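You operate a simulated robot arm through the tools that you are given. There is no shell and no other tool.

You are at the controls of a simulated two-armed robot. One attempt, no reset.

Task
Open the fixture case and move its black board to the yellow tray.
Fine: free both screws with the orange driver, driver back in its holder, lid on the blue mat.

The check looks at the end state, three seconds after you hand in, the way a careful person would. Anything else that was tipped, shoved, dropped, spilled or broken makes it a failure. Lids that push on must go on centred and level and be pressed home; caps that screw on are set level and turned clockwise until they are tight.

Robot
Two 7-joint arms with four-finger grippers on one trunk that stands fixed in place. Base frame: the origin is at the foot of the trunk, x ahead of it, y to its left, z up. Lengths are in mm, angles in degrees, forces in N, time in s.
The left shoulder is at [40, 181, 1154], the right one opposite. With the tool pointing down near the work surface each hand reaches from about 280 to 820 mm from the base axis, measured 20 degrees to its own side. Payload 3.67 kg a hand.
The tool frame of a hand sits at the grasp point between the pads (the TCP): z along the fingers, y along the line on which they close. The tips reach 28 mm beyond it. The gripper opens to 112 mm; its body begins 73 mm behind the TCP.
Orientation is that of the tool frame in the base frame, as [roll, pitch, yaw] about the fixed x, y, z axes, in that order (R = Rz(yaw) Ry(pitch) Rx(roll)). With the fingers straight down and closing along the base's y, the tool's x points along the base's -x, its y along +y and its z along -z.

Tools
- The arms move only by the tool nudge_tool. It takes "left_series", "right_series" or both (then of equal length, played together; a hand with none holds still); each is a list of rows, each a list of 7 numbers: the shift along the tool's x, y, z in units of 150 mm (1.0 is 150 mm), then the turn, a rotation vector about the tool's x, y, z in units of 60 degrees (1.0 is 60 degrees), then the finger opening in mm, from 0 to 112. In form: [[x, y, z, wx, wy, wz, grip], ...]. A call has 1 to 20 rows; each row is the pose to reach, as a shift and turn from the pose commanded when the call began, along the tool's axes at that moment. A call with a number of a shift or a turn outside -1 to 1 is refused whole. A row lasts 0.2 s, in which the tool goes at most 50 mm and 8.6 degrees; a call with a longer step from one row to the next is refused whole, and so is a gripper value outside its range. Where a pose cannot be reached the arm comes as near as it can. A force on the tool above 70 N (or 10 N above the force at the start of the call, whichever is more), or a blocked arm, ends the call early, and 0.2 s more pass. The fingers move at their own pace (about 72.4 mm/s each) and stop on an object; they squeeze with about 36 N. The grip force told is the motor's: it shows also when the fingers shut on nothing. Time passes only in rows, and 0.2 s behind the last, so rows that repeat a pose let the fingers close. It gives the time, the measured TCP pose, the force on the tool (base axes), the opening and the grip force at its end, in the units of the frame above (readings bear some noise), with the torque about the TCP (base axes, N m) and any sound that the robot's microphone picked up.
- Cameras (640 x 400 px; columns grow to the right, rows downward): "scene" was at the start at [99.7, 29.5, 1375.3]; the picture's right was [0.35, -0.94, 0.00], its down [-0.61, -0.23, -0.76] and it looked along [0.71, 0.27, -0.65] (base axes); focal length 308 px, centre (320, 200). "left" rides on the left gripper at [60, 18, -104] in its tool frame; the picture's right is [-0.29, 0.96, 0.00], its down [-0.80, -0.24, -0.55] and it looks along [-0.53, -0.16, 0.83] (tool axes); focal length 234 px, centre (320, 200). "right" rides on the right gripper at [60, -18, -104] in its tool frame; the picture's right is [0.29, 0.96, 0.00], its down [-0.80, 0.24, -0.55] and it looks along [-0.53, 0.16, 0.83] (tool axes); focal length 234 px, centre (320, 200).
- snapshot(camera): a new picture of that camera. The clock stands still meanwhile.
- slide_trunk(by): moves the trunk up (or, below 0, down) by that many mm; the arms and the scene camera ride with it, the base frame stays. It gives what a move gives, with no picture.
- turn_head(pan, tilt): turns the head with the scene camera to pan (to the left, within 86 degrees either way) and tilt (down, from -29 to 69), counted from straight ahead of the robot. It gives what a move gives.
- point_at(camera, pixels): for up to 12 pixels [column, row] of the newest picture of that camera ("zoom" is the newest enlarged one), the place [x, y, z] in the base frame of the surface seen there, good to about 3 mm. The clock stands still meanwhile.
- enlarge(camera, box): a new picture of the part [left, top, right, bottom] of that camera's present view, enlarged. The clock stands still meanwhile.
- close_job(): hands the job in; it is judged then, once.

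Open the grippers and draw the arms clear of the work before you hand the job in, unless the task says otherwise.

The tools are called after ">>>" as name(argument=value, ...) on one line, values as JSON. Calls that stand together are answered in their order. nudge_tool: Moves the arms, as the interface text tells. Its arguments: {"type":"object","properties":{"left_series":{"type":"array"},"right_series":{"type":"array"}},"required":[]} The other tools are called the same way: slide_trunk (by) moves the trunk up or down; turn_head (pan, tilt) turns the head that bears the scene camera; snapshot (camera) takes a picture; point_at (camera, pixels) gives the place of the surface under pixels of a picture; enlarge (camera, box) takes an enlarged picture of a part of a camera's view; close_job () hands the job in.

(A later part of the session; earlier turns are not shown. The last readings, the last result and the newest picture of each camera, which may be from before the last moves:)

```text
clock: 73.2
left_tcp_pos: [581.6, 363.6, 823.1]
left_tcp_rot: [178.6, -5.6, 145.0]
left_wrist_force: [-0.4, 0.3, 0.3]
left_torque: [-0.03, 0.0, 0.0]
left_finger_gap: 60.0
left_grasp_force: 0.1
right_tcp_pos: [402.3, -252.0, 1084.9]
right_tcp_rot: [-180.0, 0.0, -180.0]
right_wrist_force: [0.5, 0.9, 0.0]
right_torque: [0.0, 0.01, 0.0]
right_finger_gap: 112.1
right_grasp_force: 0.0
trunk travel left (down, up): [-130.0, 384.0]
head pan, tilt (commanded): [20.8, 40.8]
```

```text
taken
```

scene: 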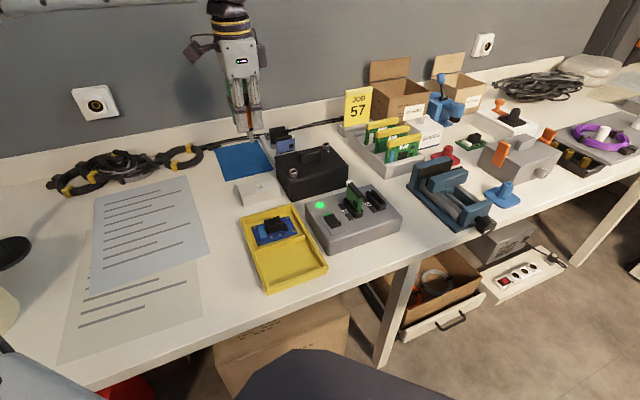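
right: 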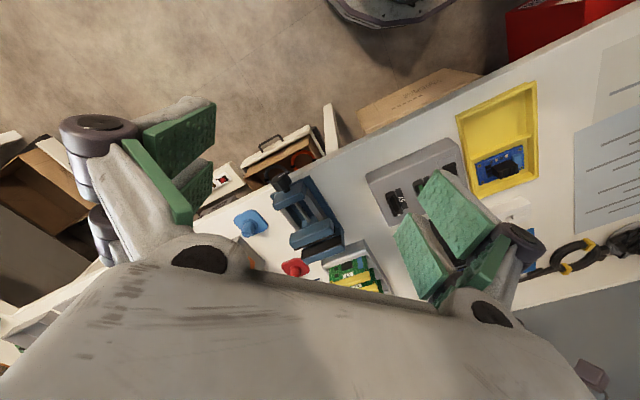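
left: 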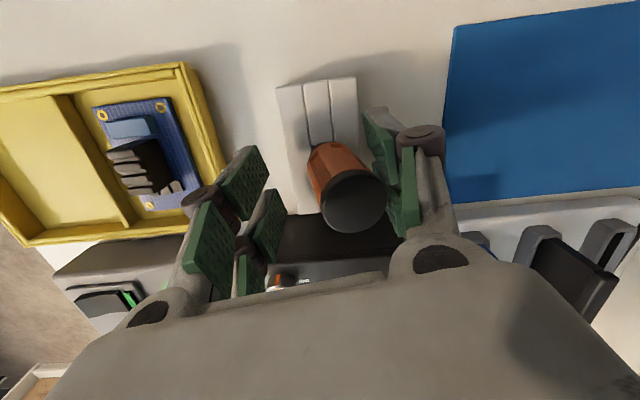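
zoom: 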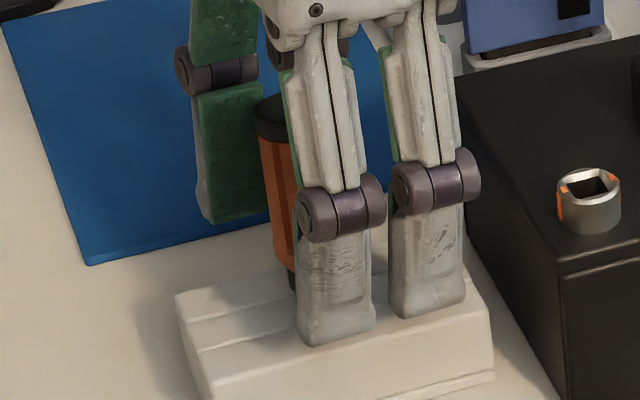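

Driver is released, leaning a bit toward the right fingers (cap at (355,200)). I open wider to 90 and rise straight up.

>>> nudge_tool(left_series=[[0, 0, 0, 0, 0, 0, 75], [0, 0, 0, 0, 0, 0, 90], [0.0033, 0.0009, -0.0332, 0, 0, 0, 90], [0.013, 0.0034, -0.1327, 0, 0, 0, 90], [0.026, 0.0069, -0.2653, 0, 0, 0, 90], [0.0455, 0.012, -0.4643, 0, 0, 0, 90], [0.0651, 0.0172, -0.6633, 0, 0, 0, 90]])

>>> enlarge(camera="scene", box=[232, 146, 282, 200])

>>> snapshot(camera="left")

```text
clock: 74.8
left_tcp_pos: [581.6, 362.9, 925.4]
left_tcp_rot: [178.7, -5.6, 145.0]
left_wrist_force: [-1.1, 0.4, 0.4]
left_torque: [0.01, 0.01, -0.01]
left_finger_gap: 90.0
left_grasp_force: 0.0
right_tcp_pos: [401.5, -253.1, 1085.5]
right_tcp_rot: [180.0, 0.0, -180.0]
right_wrist_force: [-0.3, 0.5, -0.4]
right_torque: [-0.03, -0.02, -0.05]
right_finger_gap: 112.1
right_grasp_force: 0.1
trunk travel left (down, up): [-130.0, 384.0]
head pan, tilt (commanded): [20.8, 40.8]
```

```text
7.41 times, centred on (257, 173) of scene
```

zoom: 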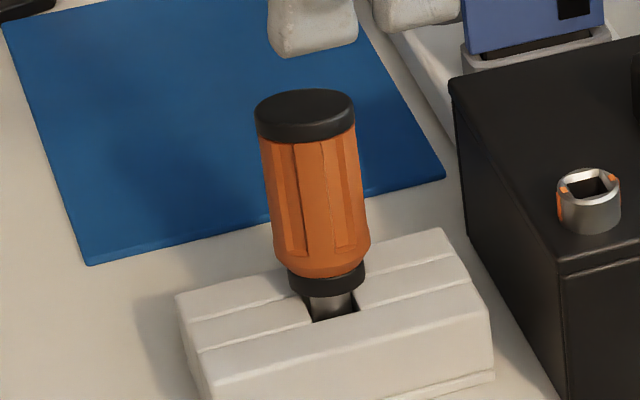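

```text
taken
```

left: 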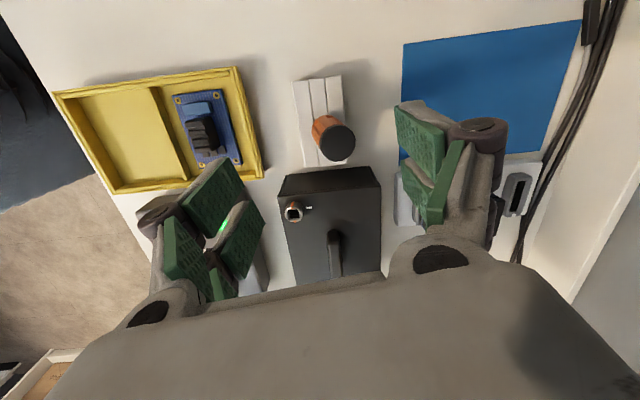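

The driver stands in its holder. I measure its cap height and centre to compare with the start (579,367,846).

>>> point_at(camera="scene", pixels=[[254, 161], [250, 161], [258, 161]])

>>> enlarge(camera="left", box=[280, 70, 370, 180])

>>> point_at(camera="zoom", pixels=[[365, 255], [340, 255], [392, 255], [365, 215], [365, 295], [300, 215]])

>>> enlarge(camera="scene", box=[242, 166, 272, 196])

>>> point_at(camera="zoom", pixels=[[345, 225], [340, 192], [345, 250], [350, 150]])

```text
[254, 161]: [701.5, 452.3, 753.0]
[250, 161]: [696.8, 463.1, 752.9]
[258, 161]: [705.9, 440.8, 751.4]
```

```text
3.64 times, centred on (325, 125) of left
```

zoom: 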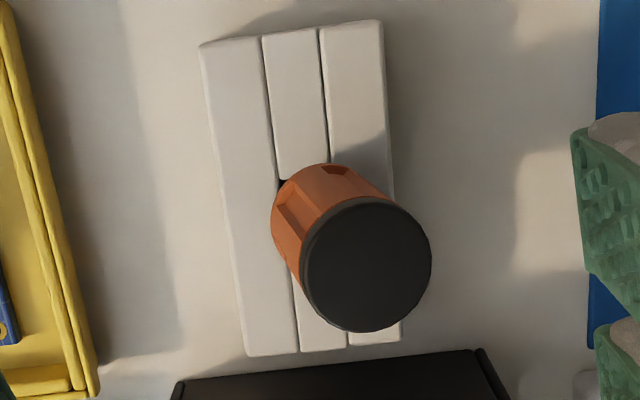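

```text
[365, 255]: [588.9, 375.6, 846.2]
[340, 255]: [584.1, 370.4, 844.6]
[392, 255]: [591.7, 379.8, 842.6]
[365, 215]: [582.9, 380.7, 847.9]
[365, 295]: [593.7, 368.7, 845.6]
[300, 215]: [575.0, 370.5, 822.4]
```

```text
13.33 times, centred on (257, 181) of scene
```

zoom: 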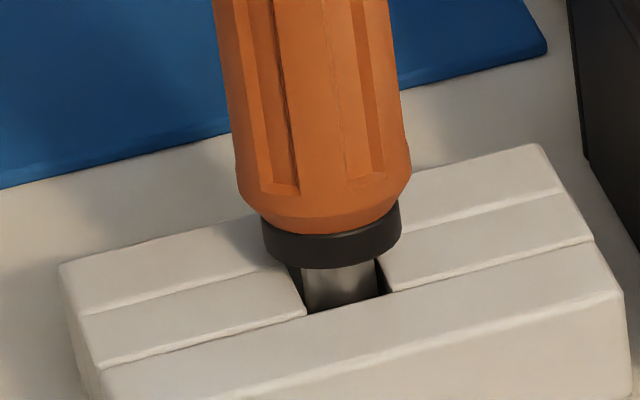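

```text
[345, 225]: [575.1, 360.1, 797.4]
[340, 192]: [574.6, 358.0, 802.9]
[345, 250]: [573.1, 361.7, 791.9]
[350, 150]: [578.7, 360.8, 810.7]
```

The cap is at (588.5,375,846): depth is right, but it leans ~8° toward base (1,1). Closing the hand centred at yaw 135 will straighten it. First reorient vertical above the holder axis (579.7,367).

>>> nudge_tool(left_series=[[0.007, 0.005, 0.001, 0.0047, -0.032, 0.0557, 90], [0.014, 0.01, 0.002, 0.0093, -0.064, 0.1113, 90], [0.0215, 0.0157, 0.0025, 0.014, -0.096, 0.167, 90], [0.0215, 0.0157, 0.0025, 0.014, -0.096, 0.167, 90]])

>>> nudge_tool(left_series=[[0, 0, 0, 0, 0, 0, 90]])

>>> nudge_tool(left_series=[[0, 0, 0, 0, 0, 0, 90]])

```text
clock: 75.8
left_tcp_pos: [579.6, 366.4, 924.5]
left_tcp_rot: [179.9, 0.1, 134.9]
left_wrist_force: [0.2, 0.7, 1.1]
left_torque: [-0.01, 0.02, -0.01]
left_finger_gap: 90.2
left_grasp_force: 0.1
right_tcp_pos: [402.7, -254.0, 1084.6]
right_tcp_rot: [180.0, 0.0, 180.0]
right_wrist_force: [1.1, 1.1, -0.8]
right_torque: [0.04, 0.03, -0.02]
right_finger_gap: 111.9
right_grasp_force: 0.1
trunk travel left (down, up): [-130.0, 384.0]
head pan, tilt (commanded): [20.8, 40.8]
```

```text
clock: 76.2
left_tcp_pos: [580.1, 366.2, 923.7]
left_tcp_rot: [179.9, 0.1, 134.9]
left_wrist_force: [0.3, 0.6, -1.6]
left_torque: [0.03, 0.02, -0.01]
left_finger_gap: 90.2
left_grasp_force: 0.0
right_tcp_pos: [401.9, -253.5, 1084.3]
right_tcp_rot: [-180.0, 0.0, 180.0]
right_wrist_force: [-0.1, -0.5, 0.7]
right_torque: [-0.01, 0.0, 0.0]
right_finger_gap: 111.9
right_grasp_force: 0.0
trunk travel left (down, up): [-130.0, 384.0]
head pan, tilt (commanded): [20.8, 40.8]
```

```text
clock: 76.6
left_tcp_pos: [581.0, 367.8, 924.1]
left_tcp_rot: [179.9, 0.1, 134.9]
left_wrist_force: [-0.1, -1.0, 0.8]
left_torque: [-0.01, 0.02, 0.01]
left_finger_gap: 90.0
left_grasp_force: 0.1
right_tcp_pos: [402.7, -252.5, 1083.3]
right_tcp_rot: [180.0, 0.1, -180.0]
right_wrist_force: [0.7, -0.6, 0.1]
right_torque: [0.0, 0.03, 0.02]
right_finger_gap: 112.3
right_grasp_force: 0.0
trunk travel left (down, up): [-130.0, 384.0]
head pan, tilt (commanded): [20.8, 40.8]
```

Centred at ≈(580,367). Descend 100 mm around the driver with fingers at 90.

>>> nudge_tool(left_series=[[0, 0, 0.2, 0, 0, 0, 90], [0, 0, 0.4, 0, 0, 0, 90], [0, 0, 0.55, 0, 0, 0, 90], [0, 0, 0.667, 0, 0, 0, 90], [0, 0, 0.667, 0, 0, 0, 90]])

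>>> snapshot(camera="left")

```text
clock: 77.8
left_tcp_pos: [580.5, 368.0, 823.7]
left_tcp_rot: [179.8, 0.0, 134.9]
left_wrist_force: [-0.2, -0.8, -0.6]
left_torque: [0.02, 0.01, -0.01]
left_finger_gap: 90.0
left_grasp_force: 0.0
right_tcp_pos: [402.4, -252.5, 1084.6]
right_tcp_rot: [-180.0, 0.0, -180.0]
right_wrist_force: [0.6, -0.5, 0.0]
right_torque: [0.0, 0.03, 0.06]
right_finger_gap: 112.1
right_grasp_force: 0.0
trunk travel left (down, up): [-130.0, 384.0]
head pan, tilt (commanded): [20.8, 40.8]
```

```text
taken
```

left: 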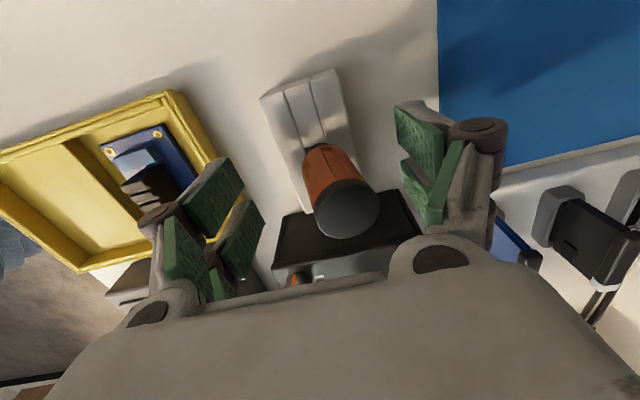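

Fingers straddle the leaning driver (cap at (348,208)). I close slowly to straighten it.

>>> nudge_tool(left_series=[[0, 0, 0, 0, 0, 0, 75], [0, 0, 0, 0, 0, 0, 62], [0, 0, 0, 0, 0, 0, 54], [0, 0, 0, 0, 0, 0, 48], [0, 0, 0, 0, 0, 0, 42], [0, 0, 0, 0, 0, 0, 38], [0, 0, 0, 0, 0, 0, 34], [0, 0, 0, 0, 0, 0, 31], [0, 0, 0, 0, 0, 0, 29], [0, 0, 0, 0, 0, 0, 27], [0, 0, 0, 0, 0, 0, 25], [0, 0, 0, 0, 0, 0, 25]])

>>> snapshot(camera="left")

>>> enlarge(camera="scene", box=[232, 146, 282, 200])

```text
clock: 80.4
left_tcp_pos: [581.2, 368.2, 824.0]
left_tcp_rot: [179.9, 0.1, 134.9]
left_wrist_force: [-0.9, -0.3, 0.3]
left_torque: [-0.04, -0.02, -0.02]
left_finger_gap: 26.3
left_grasp_force: 36.0
right_tcp_pos: [402.5, -253.0, 1084.9]
right_tcp_rot: [-180.0, 0.0, 179.9]
right_wrist_force: [-0.3, 0.3, 0.1]
right_torque: [0.02, 0.0, -0.02]
right_finger_gap: 112.1
right_grasp_force: 0.0
trunk travel left (down, up): [-130.0, 384.0]
head pan, tilt (commanded): [20.8, 40.8]
```

```text
taken
```

left: 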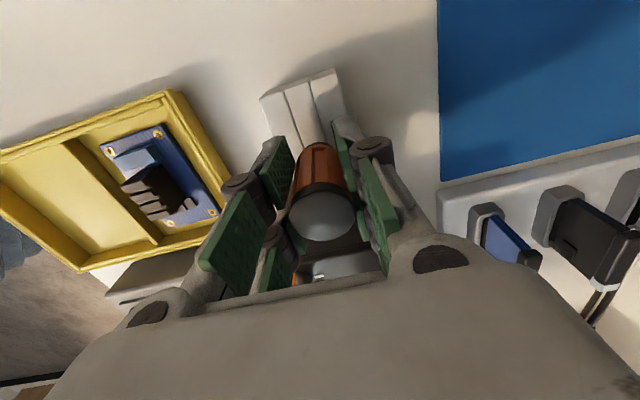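

```text
7.41 times, centred on (257, 173) of scene
```

zoom: 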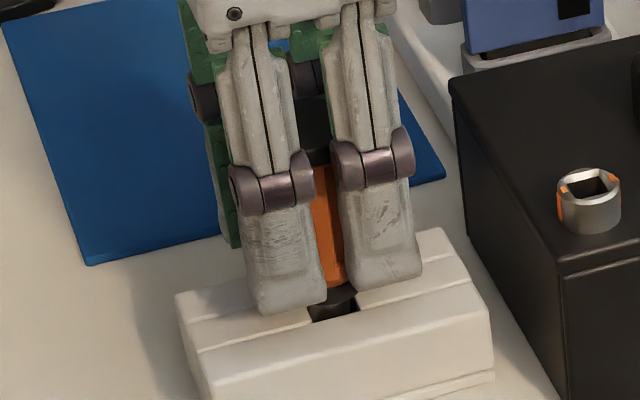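

Straight again (gap 26.3, no side force). I release slowly, a millimetre or two per row.

>>> nudge_tool(left_series=[[0, 0, 0, 0, 0, 0, 27], [0, 0, 0, 0, 0, 0, 27.5], [0, 0, 0, 0, 0, 0, 28], [0, 0, 0, 0, 0, 0, 29], [0, 0, 0, 0, 0, 0, 30], [0, 0, 0, 0, 0, 0, 31], [0, 0, 0, 0, 0, 0, 33], [0, 0, 0, 0, 0, 0, 36], [0, 0, 0, 0, 0, 0, 40], [0, 0, 0, 0, 0, 0, 50], [0, 0, 0, 0, 0, 0, 60], [0, 0, 0, 0, 0, 0, 70]])

>>> snapshot(camera="left")

```text
clock: 83.0
left_tcp_pos: [580.2, 369.5, 824.0]
left_tcp_rot: [179.8, 0.1, 135.0]
left_wrist_force: [-0.2, -0.1, 0.2]
left_torque: [-0.01, 0.0, 0.0]
left_finger_gap: 69.8
left_grasp_force: 0.0
right_tcp_pos: [401.7, -253.3, 1085.3]
right_tcp_rot: [-179.9, 0.0, -180.0]
right_wrist_force: [0.0, 0.1, -0.3]
right_torque: [-0.02, 0.0, 0.03]
right_finger_gap: 111.7
right_grasp_force: 0.0
trunk travel left (down, up): [-130.0, 384.0]
head pan, tilt (commanded): [20.8, 40.8]
```

```text
taken
```

left: 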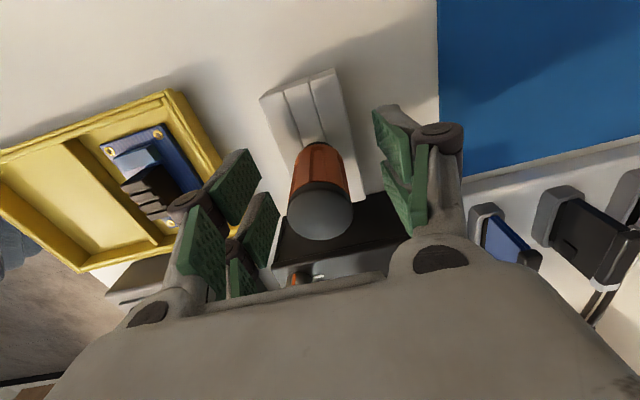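

The driver now stands upright (cap at (319,210)). I rise straight up 120 mm.

>>> nudge_tool(left_series=[[0, 0, -0.1, 0, 0, 0, 70], [0, 0, -0.25, 0, 0, 0, 70], [0, 0, -0.45, 0, 0, 0, 70], [0, 0, -0.65, 0, 0, 0, 70], [0, 0, -0.8, 0, 0, 0, 70]])

>>> snapshot(camera="scene")

>>> snapshot(camera="left")

```text
clock: 84.2
left_tcp_pos: [580.2, 368.6, 944.2]
left_tcp_rot: [180.0, 0.2, 134.9]
left_wrist_force: [-0.6, 0.6, -0.9]
left_torque: [0.03, -0.03, 0.0]
left_finger_gap: 69.9
left_grasp_force: 0.1
right_tcp_pos: [402.1, -253.7, 1084.6]
right_tcp_rot: [-180.0, 0.0, -180.0]
right_wrist_force: [0.3, 0.1, 0.4]
right_torque: [0.02, -0.04, 0.02]
right_finger_gap: 112.0
right_grasp_force: 0.0
trunk travel left (down, up): [-130.0, 384.0]
head pan, tilt (commanded): [20.8, 40.8]
```

```text
taken
```

scene: 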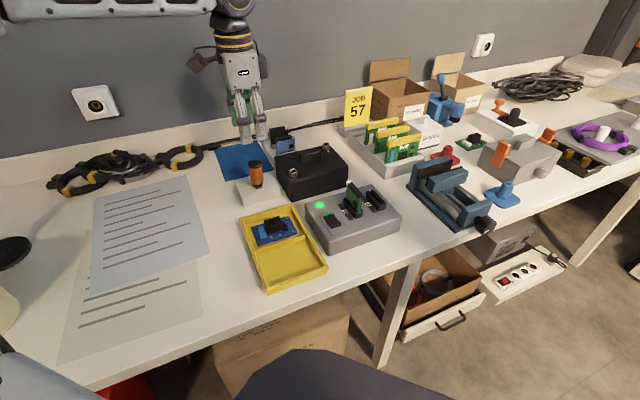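

```text
taken
```

left: 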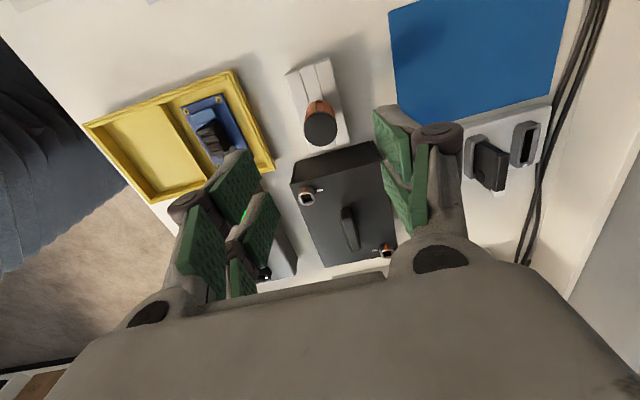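

Driver is home. Now I measure the lid handle and the mat corners for the lid transfer.

>>> enlarge(camera="scene", box=[205, 130, 295, 190])

>>> enlarge(camera="left", box=[285, 140, 405, 270])

>>> point_at(camera="zoom", pixels=[[330, 200], [345, 240], [322, 165], [340, 262]])

```text
6.67 times, centred on (250, 160) of scene
```

zoom: 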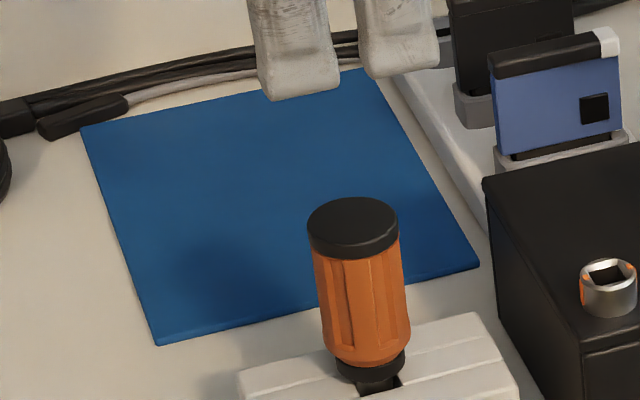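

```text
3.08 times, centred on (345, 205) of left
```

zoom: 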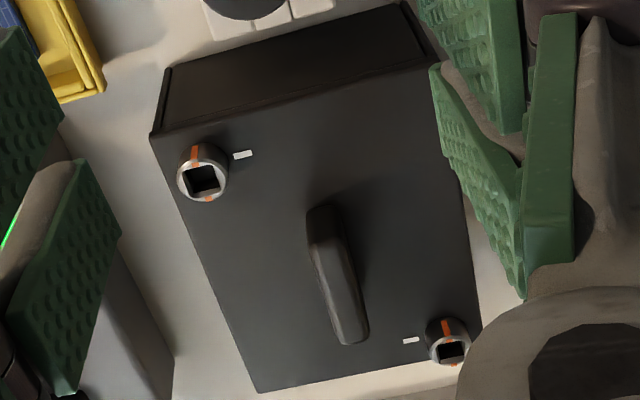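

```text
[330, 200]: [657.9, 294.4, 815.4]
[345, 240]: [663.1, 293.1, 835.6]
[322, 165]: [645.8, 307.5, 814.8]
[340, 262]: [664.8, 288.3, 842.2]
```

The handle runs from zoom (320,215) to (353,335). I take more points along its top, and the mat's corners from the scene.

>>> point_at(camera="zoom", pixels=[[320, 225], [326, 245], [332, 270], [340, 300], [346, 322], [350, 335], [318, 212], [322, 300], [352, 290]])

>>> enlarge(camera="scene", box=[205, 130, 295, 190])

>>> point_at(camera="zoom", pixels=[[160, 335], [472, 262], [362, 78], [90, 132], [290, 200], [158, 345], [478, 267], [364, 70], [82, 126]])

```text
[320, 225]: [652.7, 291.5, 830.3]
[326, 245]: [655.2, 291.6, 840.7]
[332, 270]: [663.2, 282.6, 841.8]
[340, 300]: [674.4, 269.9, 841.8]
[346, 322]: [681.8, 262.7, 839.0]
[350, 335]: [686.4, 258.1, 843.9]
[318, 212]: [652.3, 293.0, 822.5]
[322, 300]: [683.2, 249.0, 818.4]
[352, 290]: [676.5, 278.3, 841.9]
```

```text
6.67 times, centred on (250, 160) of scene
```

zoom: 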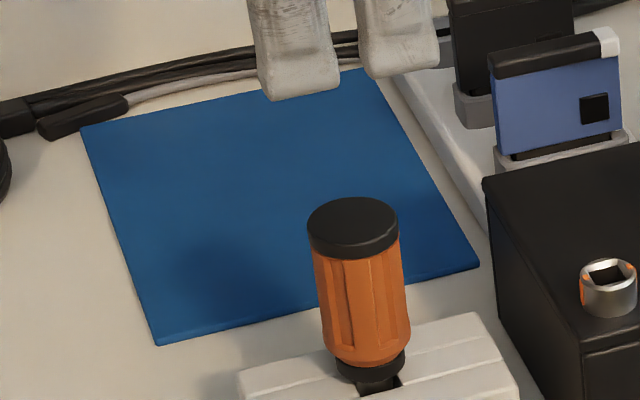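

```text
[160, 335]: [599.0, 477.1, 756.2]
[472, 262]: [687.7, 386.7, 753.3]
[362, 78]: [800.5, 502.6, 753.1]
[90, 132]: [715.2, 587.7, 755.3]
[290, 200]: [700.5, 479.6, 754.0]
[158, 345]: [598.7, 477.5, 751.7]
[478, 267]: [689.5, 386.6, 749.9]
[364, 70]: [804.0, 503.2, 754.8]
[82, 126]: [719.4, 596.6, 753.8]
```

Mat spans corners (599,477),(689,387),(803,503),(718,595) – centre (702,490), long along (1,1) – so the lid must be turned 90° to fit. Handle centre is ≈(673,274), top 842. I move above the handle with fingers at 60.

>>> nudge_tool(left_series=[[-0.175, 0.001, -0.02, 0, 0, 0, 65], [-0.351, 0.002, -0.02, 0, 0, 0, 60], [-0.526, 0.003, -0.02, 0, 0, 0, 60], [-0.702, 0.004, -0.02, 0, 0, 0, 60], [-0.877, 0.0047, -0.02, 0, 0, 0, 60], [-0.877, 0.0047, -0.02, 0, 0, 0, 60]])

>>> snapshot(camera="left")

>>> enlarge(camera="scene", box=[260, 100, 360, 200])

```text
clock: 85.6
left_tcp_pos: [671.3, 274.6, 948.1]
left_tcp_rot: [179.9, 0.1, 134.9]
left_wrist_force: [0.3, -0.7, -0.1]
left_torque: [0.0, -0.02, -0.03]
left_finger_gap: 60.1
left_grasp_force: 0.1
right_tcp_pos: [402.4, -251.9, 1085.3]
right_tcp_rot: [-179.9, 0.0, 179.9]
right_wrist_force: [0.1, 0.1, -1.0]
right_torque: [-0.01, 0.01, -0.02]
right_finger_gap: 111.9
right_grasp_force: 0.0
trunk travel left (down, up): [-130.0, 384.0]
head pan, tilt (commanded): [20.8, 40.8]
```

```text
taken
```

left: 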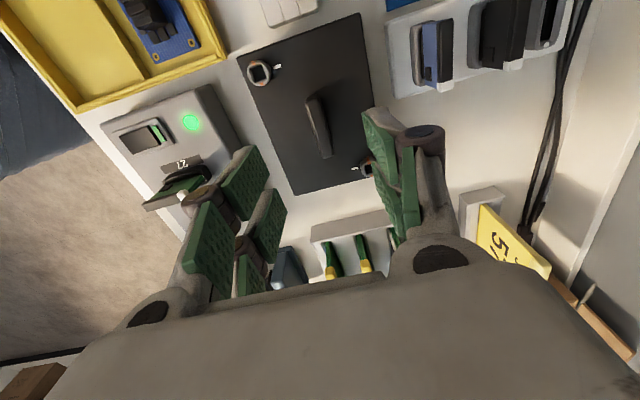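

```text
4.00 times, centred on (310, 150) of scene
```

zoom: 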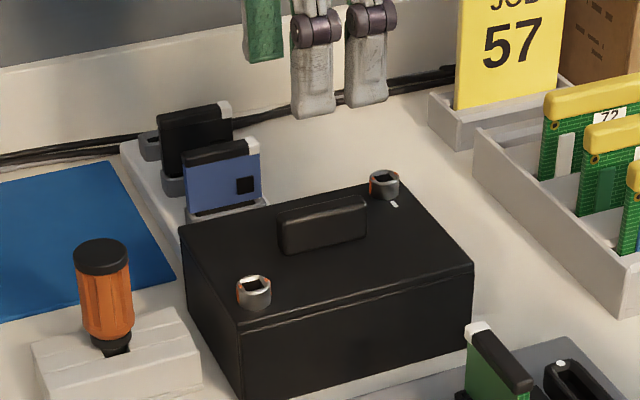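

The handle shows at (318,127) in the left view, almost exactly under the TCP (expected (320,129)). I measure it once more from here.

>>> enlarge(camera="left", box=[288, 85, 352, 165])

>>> point_at(camera="zoom", pixels=[[290, 100], [310, 200], [335, 310], [320, 180], [290, 190], [345, 300], [345, 345], [280, 75]])

```text
5.00 times, centred on (320, 125) of left
```

zoom: 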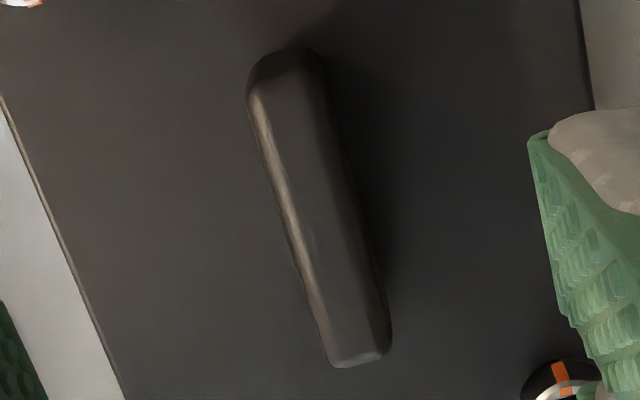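

```text
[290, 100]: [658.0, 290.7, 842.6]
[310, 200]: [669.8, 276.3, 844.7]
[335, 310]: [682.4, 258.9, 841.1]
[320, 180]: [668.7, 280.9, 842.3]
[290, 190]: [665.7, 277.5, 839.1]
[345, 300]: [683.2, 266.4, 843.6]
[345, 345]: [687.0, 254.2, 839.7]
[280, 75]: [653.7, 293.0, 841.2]
```

Handle axis is ~1.2 mm toward tool +y and 2 mm +x of the TCP. I correct and descend to z≈850 with fingers open 60.

>>> nudge_tool(left_series=[[0.013, 0.008, 0.13, 0, 0, 0, 60], [0.013, 0.008, 0.26, 0, 0, 0, 60], [0.013, 0.008, 0.39, 0, 0, 0, 60], [0.013, 0.008, 0.52, 0, 0, 0, 60], [0.013, 0.008, 0.6, 0, 0, 0, 60], [0.013, 0.008, 0.65, 0, 0, 0, 60], [0.013, 0.008, 0.65, 0, 0, 0, 60]])

>>> enlarge(camera="scene", box=[270, 120, 350, 200])

>>> snapshot(camera="left")

```text
clock: 87.2
left_tcp_pos: [671.4, 278.2, 850.0]
left_tcp_rot: [179.9, 0.1, 134.9]
left_wrist_force: [0.3, -0.1, 0.3]
left_torque: [-0.04, -0.01, 0.0]
left_finger_gap: 60.0
left_grasp_force: 0.2
right_tcp_pos: [401.4, -252.0, 1084.3]
right_tcp_rot: [-180.0, 0.0, 179.9]
right_wrist_force: [-1.2, 0.3, -0.5]
right_torque: [0.01, 0.02, 0.02]
right_finger_gap: 112.1
right_grasp_force: 0.1
trunk travel left (down, up): [-130.0, 384.0]
head pan, tilt (commanded): [20.8, 40.8]
```

```text
5.00 times, centred on (310, 160) of scene
```

zoom: 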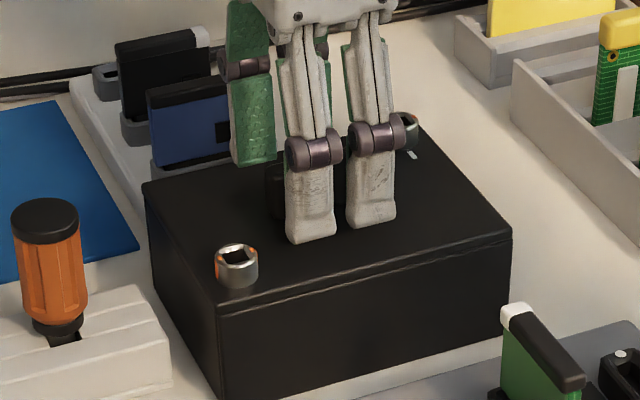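

```text
taken
```

left: 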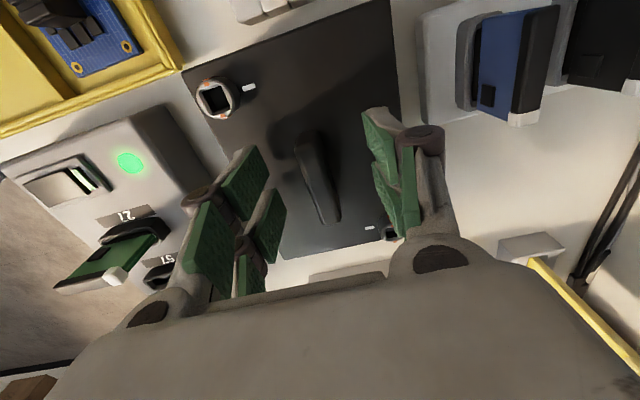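

Fingers straddle the handle. Close on it.

>>> nudge_tool(left_series=[[0, 0, 0, 0, 0, 0, 45], [0, 0, 0, 0, 0, 0, 32], [0, 0, 0, 0, 0, 0, 22], [0, 0, 0, 0, 0, 0, 15], [0, 0, 0, 0, 0, 0, 5], [0, 0, 0, 0, 0, 0, 0], [0, 0, 0, 0, 0, 0, 0]])

>>> snapshot(camera="left")

```text
clock: 88.8
left_tcp_pos: [671.6, 277.3, 849.4]
left_tcp_rot: [179.9, 0.1, 135.0]
left_wrist_force: [0.4, 0.4, 0.0]
left_torque: [-0.06, -0.05, 0.01]
left_finger_gap: 13.4
left_grasp_force: 36.5
right_tcp_pos: [402.7, -252.7, 1085.5]
right_tcp_rot: [-180.0, 0.0, -179.9]
right_wrist_force: [-0.6, -0.2, 0.3]
right_torque: [0.01, 0.02, 0.01]
right_finger_gap: 111.9
right_grasp_force: 0.1
trunk travel left (down, up): [-130.0, 384.0]
head pan, tilt (commanded): [20.8, 40.8]
```

```text
taken
```

left: 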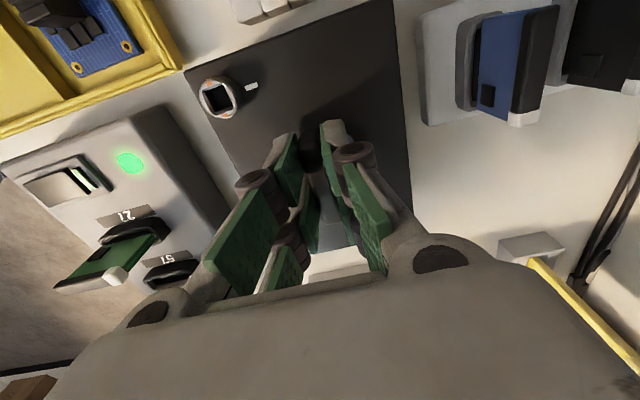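

Handle gripped (13.4 mm, 36 N). Lift slowly 15 mm and check the force.

>>> nudge_tool(left_series=[[0, 0, -0.013, 0, 0, 0, 0], [0, 0, -0.033, 0, 0, 0, 0], [0, 0, -0.067, 0, 0, 0, 0], [0, 0, -0.1, 0, 0, 0, 0]])

>>> enlarge(camera="scene", box=[260, 110, 360, 210])

```text
clock: 89.8
left_tcp_pos: [671.4, 276.9, 865.6]
left_tcp_rot: [179.9, 0.1, 134.9]
left_wrist_force: [0.7, -0.5, -0.6]
left_torque: [0.0, 0.0, 0.01]
left_finger_gap: 13.5
left_grasp_force: 36.5
right_tcp_pos: [401.8, -252.5, 1083.6]
right_tcp_rot: [-180.0, -0.1, -180.0]
right_wrist_force: [-0.1, -0.7, -0.3]
right_torque: [0.0, -0.01, 0.0]
right_finger_gap: 111.9
right_grasp_force: 0.1
trunk travel left (down, up): [-130.0, 384.0]
head pan, tilt (commanded): [20.8, 40.8]
```

```text
4.00 times, centred on (310, 160) of scene
```

zoom: 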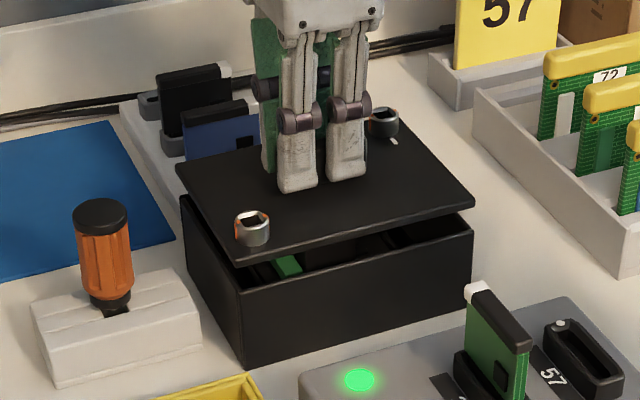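

The lid comes off cleanly with both screws captive. Lift straight up another 95 mm.

>>> nudge_tool(left_series=[[0, 0, -0.1, 0, 0, 0, 0], [0, 0, -0.25, 0, 0, 0, 0], [0, 0, -0.4, 0, 0, 0, 0], [0, 0, -0.55, 0, 0, 0, 0], [0, 0, -0.633, 0, 0, 0, 0], [0, 0, -0.633, 0, 0, 0, 0]])

>>> snapshot(camera="scene")

>>> enlarge(camera="scene", box=[250, 60, 360, 200])

```text
clock: 91.2
left_tcp_pos: [672.1, 276.2, 960.4]
left_tcp_rot: [179.9, 0.1, 134.9]
left_wrist_force: [-0.7, 0.0, 0.1]
left_torque: [-0.04, 0.0, -0.02]
left_finger_gap: 13.3
left_grasp_force: 35.4
right_tcp_pos: [401.6, -252.9, 1082.6]
right_tcp_rot: [-180.0, 0.0, -180.0]
right_wrist_force: [-0.2, 0.0, -0.6]
right_torque: [0.0, 0.01, 0.02]
right_finger_gap: 112.1
right_grasp_force: 0.0
trunk travel left (down, up): [-130.0, 384.0]
head pan, tilt (commanded): [20.8, 40.8]
```

```text
taken
```

scene: 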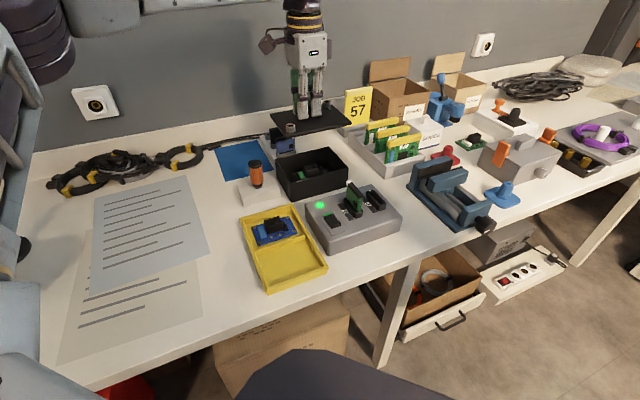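

```text
2.86 times, centred on (305, 130) of scene
```

zoom: 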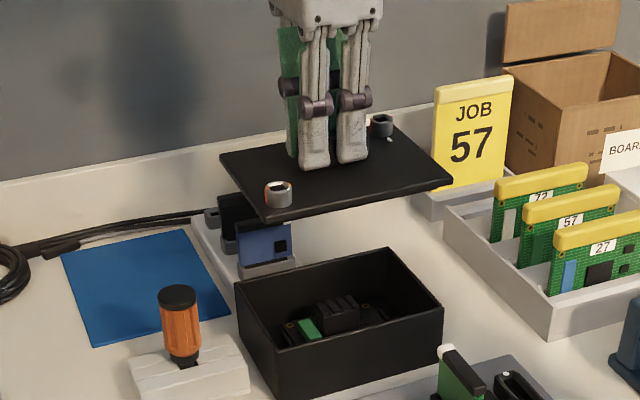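

Inside the case a black board with a green part and black heat sink is visible. I carry the lid toward the mat at this height, turning it 90° CCW over two calls.

>>> nudge_tool(left_series=[[0.055, 0.07, 0, 0, 0, -0.094, 0], [0.111, 0.139, 0, 0, 0, -0.188, 0], [0.166, 0.209, 0, 0, 0, -0.281, 0], [0.222, 0.278, 0, 0, 0, -0.375, 0], [0.277, 0.348, 0, 0, 0, -0.469, 0], [0.332, 0.417, 0, 0, 0, -0.563, 0], [0.388, 0.487, 0, 0, 0, -0.656, 0], [0.443, 0.556, 0, 0, 0, -0.75, 0]])

>>> nudge_tool(left_series=[[-0.011, 0.088, 0, 0, 0, -0.094, 0], [-0.022, 0.177, 0, 0, 0, -0.188, 0], [-0.033, 0.265, 0, 0, 0, -0.281, 0], [-0.044, 0.354, 0, 0, 0, -0.375, 0], [-0.054, 0.442, 0, 0, 0, -0.469, 0], [-0.065, 0.53, 0, 0, 0, -0.563, 0], [-0.076, 0.619, 0, 0, 0, -0.656, 0], [-0.087, 0.707, 0, 0, 0, -0.75, 0], [-0.087, 0.707, 0, 0, 0, -0.75, 0]])

>>> snapshot(camera="scene")

>>> snapshot(camera="left")

```text
clock: 93.0
left_tcp_pos: [685.5, 384.6, 960.8]
left_tcp_rot: [-180.0, 0.2, -179.9]
left_wrist_force: [-0.1, -0.2, 0.4]
left_torque: [-0.02, 0.03, -0.01]
left_finger_gap: 13.4
left_grasp_force: 35.7
right_tcp_pos: [401.3, -251.8, 1085.0]
right_tcp_rot: [-180.0, 0.1, 180.0]
right_wrist_force: [0.5, 0.0, 0.9]
right_torque: [0.02, 0.0, -0.02]
right_finger_gap: 111.9
right_grasp_force: 0.0
trunk travel left (down, up): [-130.0, 384.0]
head pan, tilt (commanded): [20.8, 40.8]
```

```text
clock: 95.0
left_tcp_pos: [697.2, 487.9, 961.2]
left_tcp_rot: [-179.9, 0.1, -135.0]
left_wrist_force: [-0.9, -0.1, -1.2]
left_torque: [-0.02, 0.0, 0.01]
left_finger_gap: 13.4
left_grasp_force: 35.9
right_tcp_pos: [403.2, -253.0, 1084.2]
right_tcp_rot: [180.0, 0.0, -180.0]
right_wrist_force: [0.2, -0.4, 0.8]
right_torque: [0.02, -0.01, -0.01]
right_finger_gap: 111.9
right_grasp_force: 0.1
trunk travel left (down, up): [-130.0, 384.0]
head pan, tilt (commanded): [20.8, 40.8]
```

```text
taken
```

scene: 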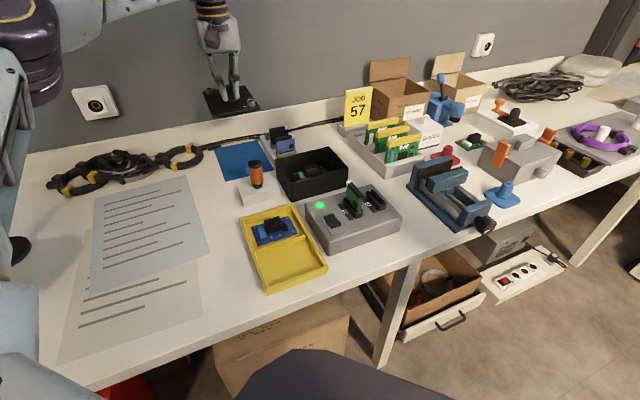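

```text
taken
```

left: 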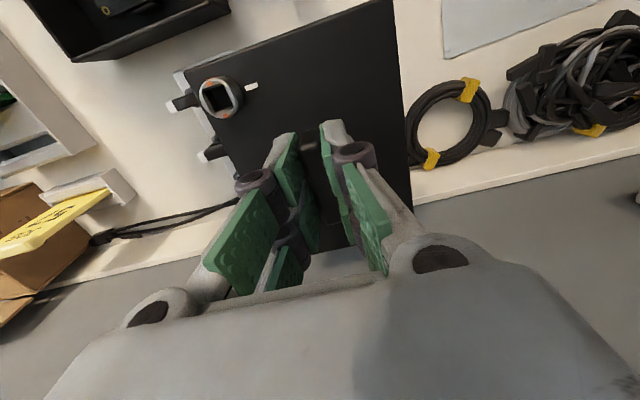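

The lid hovers over the mat. I check its corners and thickness by zooming in the scene view.

>>> enlarge(camera="scene", box=[190, 70, 290, 185])

>>> point_at(camera="zoom", pixels=[[272, 162], [394, 135], [253, 92], [268, 172], [395, 145], [340, 153], [340, 160]])

```text
3.48 times, centred on (240, 128) of scene
```

zoom: 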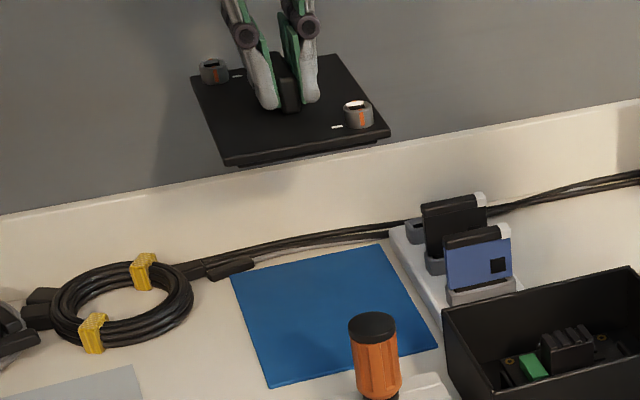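

```text
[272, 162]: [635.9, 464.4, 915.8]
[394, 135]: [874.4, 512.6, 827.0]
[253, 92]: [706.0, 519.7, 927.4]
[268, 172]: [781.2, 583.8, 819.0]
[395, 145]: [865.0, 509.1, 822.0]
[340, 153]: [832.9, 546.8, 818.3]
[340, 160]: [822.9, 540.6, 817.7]
```

I re-point at the actual lid corners: (230,152), (383,128), (197,80).

>>> point_at(camera="zoom", pixels=[[228, 154], [384, 129], [196, 80], [333, 60], [300, 145], [300, 151], [300, 157], [212, 75], [358, 108]])

```text
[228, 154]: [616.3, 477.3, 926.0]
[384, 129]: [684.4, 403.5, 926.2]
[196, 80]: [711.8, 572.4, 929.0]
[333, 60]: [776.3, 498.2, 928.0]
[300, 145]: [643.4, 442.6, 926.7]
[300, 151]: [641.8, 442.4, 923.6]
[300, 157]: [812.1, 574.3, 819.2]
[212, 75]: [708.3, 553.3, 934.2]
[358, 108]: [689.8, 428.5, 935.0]
```

Lid centre is (697,488) vs mat centre (702,490.5); I need (+4,+3). I also check the height of the modules in the rack next to the mat.

>>> point_at(camera="zoom", pixels=[[450, 205], [480, 198], [470, 238], [505, 232], [400, 240], [490, 300]])

>>> nudge_tool(left_series=[[-0.031, -0.002, 0, 0, 0, 0, 0], [-0.031, -0.002, 0.15, 0, 0, 0, 0], [-0.031, -0.002, 0.3, 0, 0, 0, 0], [-0.031, -0.002, 0.45, 0, 0, 0, 0], [-0.031, -0.002, 0.6, 0, 0, 0, 0], [-0.031, -0.002, 0.6, 0, 0, 0, 0]])

>>> enlarge(camera="scene", box=[190, 90, 290, 190])

```text
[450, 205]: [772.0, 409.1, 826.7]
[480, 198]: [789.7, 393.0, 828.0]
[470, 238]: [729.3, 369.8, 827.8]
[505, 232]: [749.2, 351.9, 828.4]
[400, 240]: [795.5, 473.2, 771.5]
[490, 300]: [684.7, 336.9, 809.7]
```

```text
clock: 96.4
left_tcp_pos: [699.9, 493.1, 871.3]
left_tcp_rot: [-180.0, 0.1, -135.1]
left_wrist_force: [0.4, 0.4, -1.9]
left_torque: [0.03, 0.01, -0.01]
left_finger_gap: 13.6
left_grasp_force: 36.8
right_tcp_pos: [401.5, -253.6, 1084.2]
right_tcp_rot: [-180.0, 0.0, -180.0]
right_wrist_force: [0.1, -0.1, 0.5]
right_torque: [0.01, 0.03, 0.02]
right_finger_gap: 112.1
right_grasp_force: 0.0
trunk travel left (down, up): [-130.0, 384.0]
head pan, tilt (commanded): [20.8, 40.8]
```

```text
4.00 times, centred on (240, 140) of scene
```

zoom: 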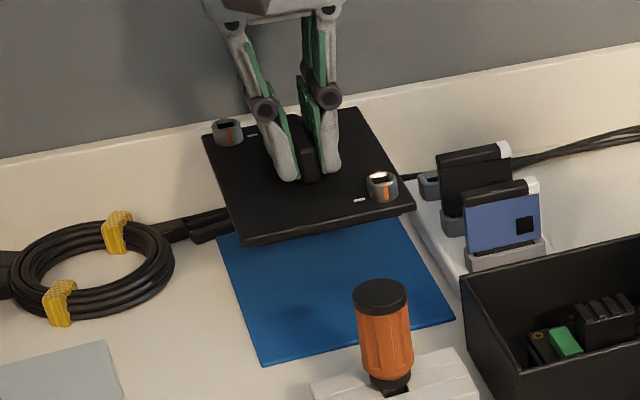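

Module tops are at 828, below the gripper body. Lid hangs well over the mat. Lower 60 mm more.

>>> nudge_tool(left_series=[[0, 0, 0.1, 0, 0, 0, 0], [0, 0, 0.2, 0, 0, 0, 0], [0, 0, 0.3, 0, 0, 0, 0], [0, 0, 0.4, 0, 0, 0, 0], [0, 0, 0.4, 0, 0, 0, 0]])

>>> enlarge(camera="scene", box=[190, 110, 290, 190])

```text
clock: 97.6
left_tcp_pos: [700.3, 491.7, 809.4]
left_tcp_rot: [-179.9, 0.1, -135.1]
left_wrist_force: [-0.7, 1.1, -0.9]
left_torque: [-0.01, -0.01, 0.02]
left_finger_gap: 13.7
left_grasp_force: 36.2
right_tcp_pos: [401.9, -252.9, 1084.8]
right_tcp_rot: [-179.9, 0.0, 179.9]
right_wrist_force: [-0.4, -0.2, -0.3]
right_torque: [0.03, 0.05, 0.01]
right_finger_gap: 112.0
right_grasp_force: 0.1
trunk travel left (down, up): [-130.0, 384.0]
head pan, tilt (commanded): [20.8, 40.8]
```

```text
5.00 times, centred on (240, 150) of scene
```

zoom: 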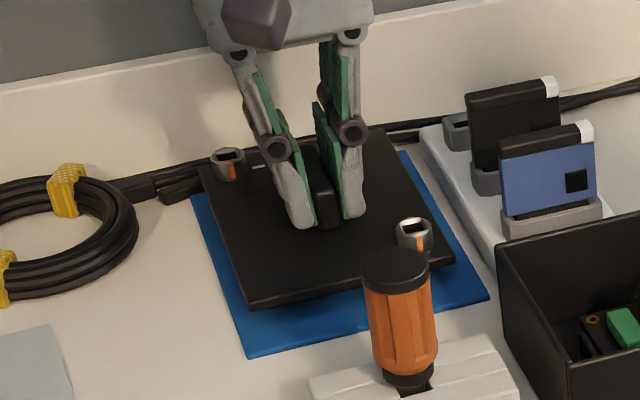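

Lid ~12 mm above the mat and well centred. Lower gently.

>>> nudge_tool(left_series=[[0, 0, 0.013, 0, 0, 0, 0], [0, 0, 0.027, 0, 0, 0, 0], [0, 0, 0.04, 0, 0, 0, 0], [0, 0, 0.053, 0, 0, 0, 0], [0, 0, 0.053, 0, 0, 0, 0]])

>>> enlarge(camera="scene", box=[190, 110, 290, 190])

```text
clock: 98.8
left_tcp_pos: [700.8, 492.7, 802.0]
left_tcp_rot: [-179.9, 0.0, -135.1]
left_wrist_force: [0.1, 0.2, -0.5]
left_torque: [-0.02, 0.02, -0.03]
left_finger_gap: 13.4
left_grasp_force: 35.8
right_tcp_pos: [402.0, -251.6, 1085.1]
right_tcp_rot: [-179.9, 0.1, -180.0]
right_wrist_force: [0.3, -0.2, -1.3]
right_torque: [0.02, 0.0, -0.01]
right_finger_gap: 111.9
right_grasp_force: 0.0
trunk travel left (down, up): [-130.0, 384.0]
head pan, tilt (commanded): [20.8, 40.8]
```

```text
5.00 times, centred on (240, 150) of scene
```

zoom: 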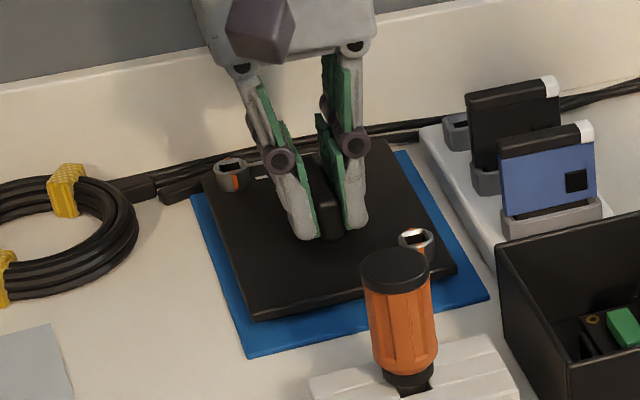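

>>> nudge_tool(left_series=[[0, 0, 0.01, 0, 0, 0, 0], [0, 0, 0.02, 0, 0, 0, 0], [0, 0, 0.027, 0, 0, 0, 0], [0, 0, 0.027, 0, 0, 0, 0]])

>>> enlarge(camera="scene", box=[210, 150, 270, 190])

```text
clock: 99.8
left_tcp_pos: [701.5, 491.6, 800.7]
left_tcp_rot: [-179.6, 0.3, -135.0]
left_wrist_force: [1.6, 5.7, 21.9]
left_torque: [-0.53, 0.65, -0.07]
left_finger_gap: 13.4
left_grasp_force: 35.7
right_tcp_pos: [401.0, -253.0, 1084.7]
right_tcp_rot: [179.9, 0.1, 180.0]
right_wrist_force: [-0.5, 0.4, -0.1]
right_torque: [0.01, 0.02, -0.02]
right_finger_gap: 112.1
right_grasp_force: 0.0
trunk travel left (down, up): [-130.0, 384.0]
head pan, tilt (commanded): [20.8, 40.8]
```

```text
10.00 times, centred on (240, 170) of scene
```

zoom: 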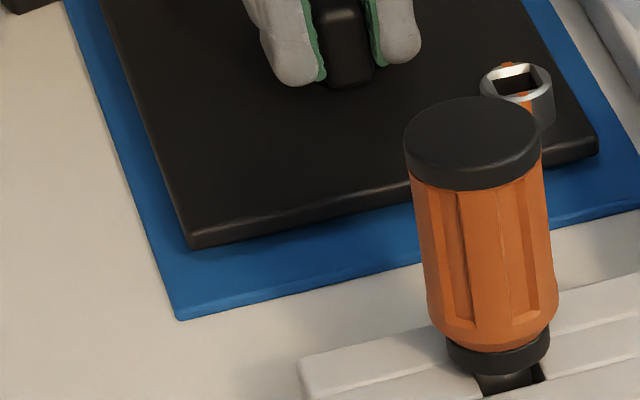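

Contact with the mat (22 N). I ease up 1.5 mm and release the handle slowly.

>>> nudge_tool(left_series=[[0, 0, -0.01, 0, 0, 0, 0], [0, 0, -0.01, 0, 0, 0, 12], [0, 0, -0.01, 0, 0, 0, 16], [0, 0, -0.01, 0, 0, 0, 22], [0, 0, -0.01, 0, 0, 0, 32], [0, 0, -0.01, 0, 0, 0, 44], [0, 0, -0.01, 0, 0, 0, 44]])

>>> enlarge(camera="scene", box=[190, 110, 290, 190])

```text
clock: 101.4
left_tcp_pos: [700.9, 492.5, 799.3]
left_tcp_rot: [-179.9, 0.1, -135.1]
left_wrist_force: [-0.5, 0.1, -0.1]
left_torque: [0.01, 0.03, 0.03]
left_finger_gap: 44.2
left_grasp_force: 0.0
right_tcp_pos: [401.5, -252.3, 1084.4]
right_tcp_rot: [-180.0, -0.1, 180.0]
right_wrist_force: [0.2, -0.7, -0.2]
right_torque: [-0.02, 0.0, -0.01]
right_finger_gap: 112.2
right_grasp_force: 0.0
trunk travel left (down, up): [-130.0, 384.0]
head pan, tilt (commanded): [20.8, 40.8]
```

```text
5.00 times, centred on (240, 150) of scene
```

zoom: 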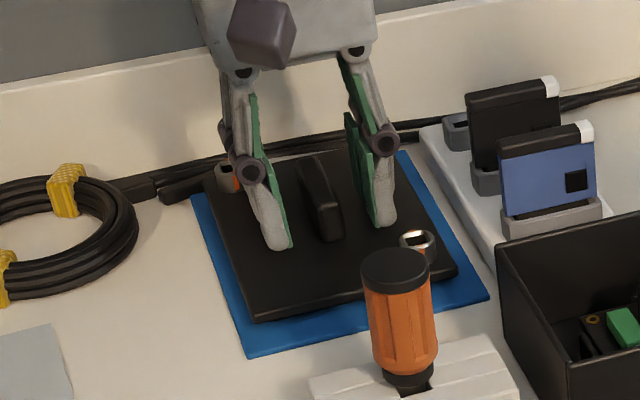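

Released; the lid lies on the mat. I rise straight up.

>>> nudge_tool(left_series=[[0, 0, -0.05, 0, 0, 0, 44], [0, 0, -0.2, 0, 0, 0, 44], [0, 0, -0.4, 0, 0, 0, 44], [0, 0, -0.6, 0, 0, 0, 44], [0, 0, -0.8, 0, 0, 0, 44], [0, 0, -1.0, 0, 0, 0, 44]])

>>> enlarge(camera="scene", box=[190, 110, 290, 190])

>>> enlarge(camera="scene", box=[270, 140, 352, 206])

```text
clock: 102.8
left_tcp_pos: [700.9, 491.6, 950.8]
left_tcp_rot: [-180.0, 0.1, -135.1]
left_wrist_force: [-1.1, 0.1, -0.4]
left_torque: [-0.01, 0.0, -0.03]
left_finger_gap: 44.3
left_grasp_force: 0.0
right_tcp_pos: [401.4, -252.7, 1083.5]
right_tcp_rot: [180.0, 0.0, 180.0]
right_wrist_force: [0.0, -0.9, 0.1]
right_torque: [0.05, -0.03, -0.01]
right_finger_gap: 112.0
right_grasp_force: 0.0
trunk travel left (down, up): [-130.0, 384.0]
head pan, tilt (commanded): [20.8, 40.8]
```

```text
5.00 times, centred on (240, 150) of scene
```

zoom: 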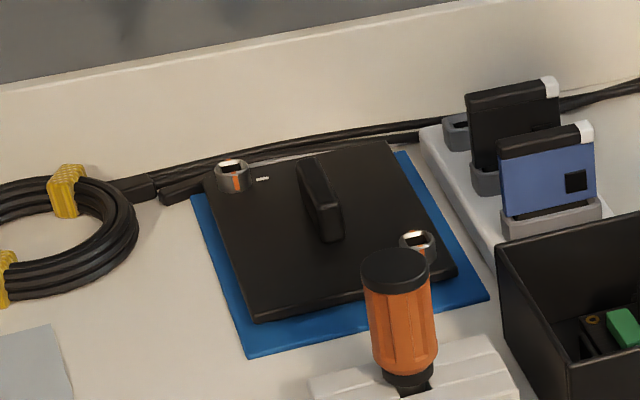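

```text
6.06 times, centred on (311, 173) of scene
```

zoom: 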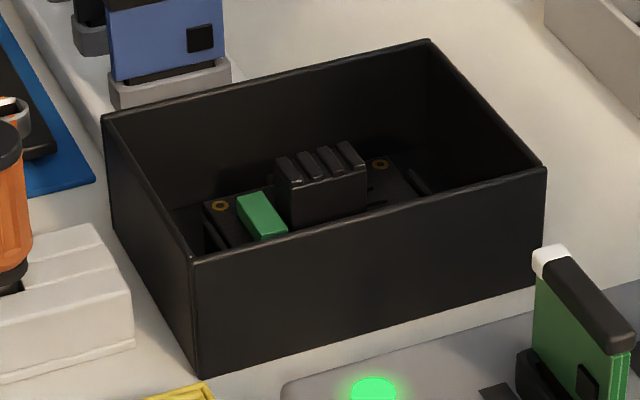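

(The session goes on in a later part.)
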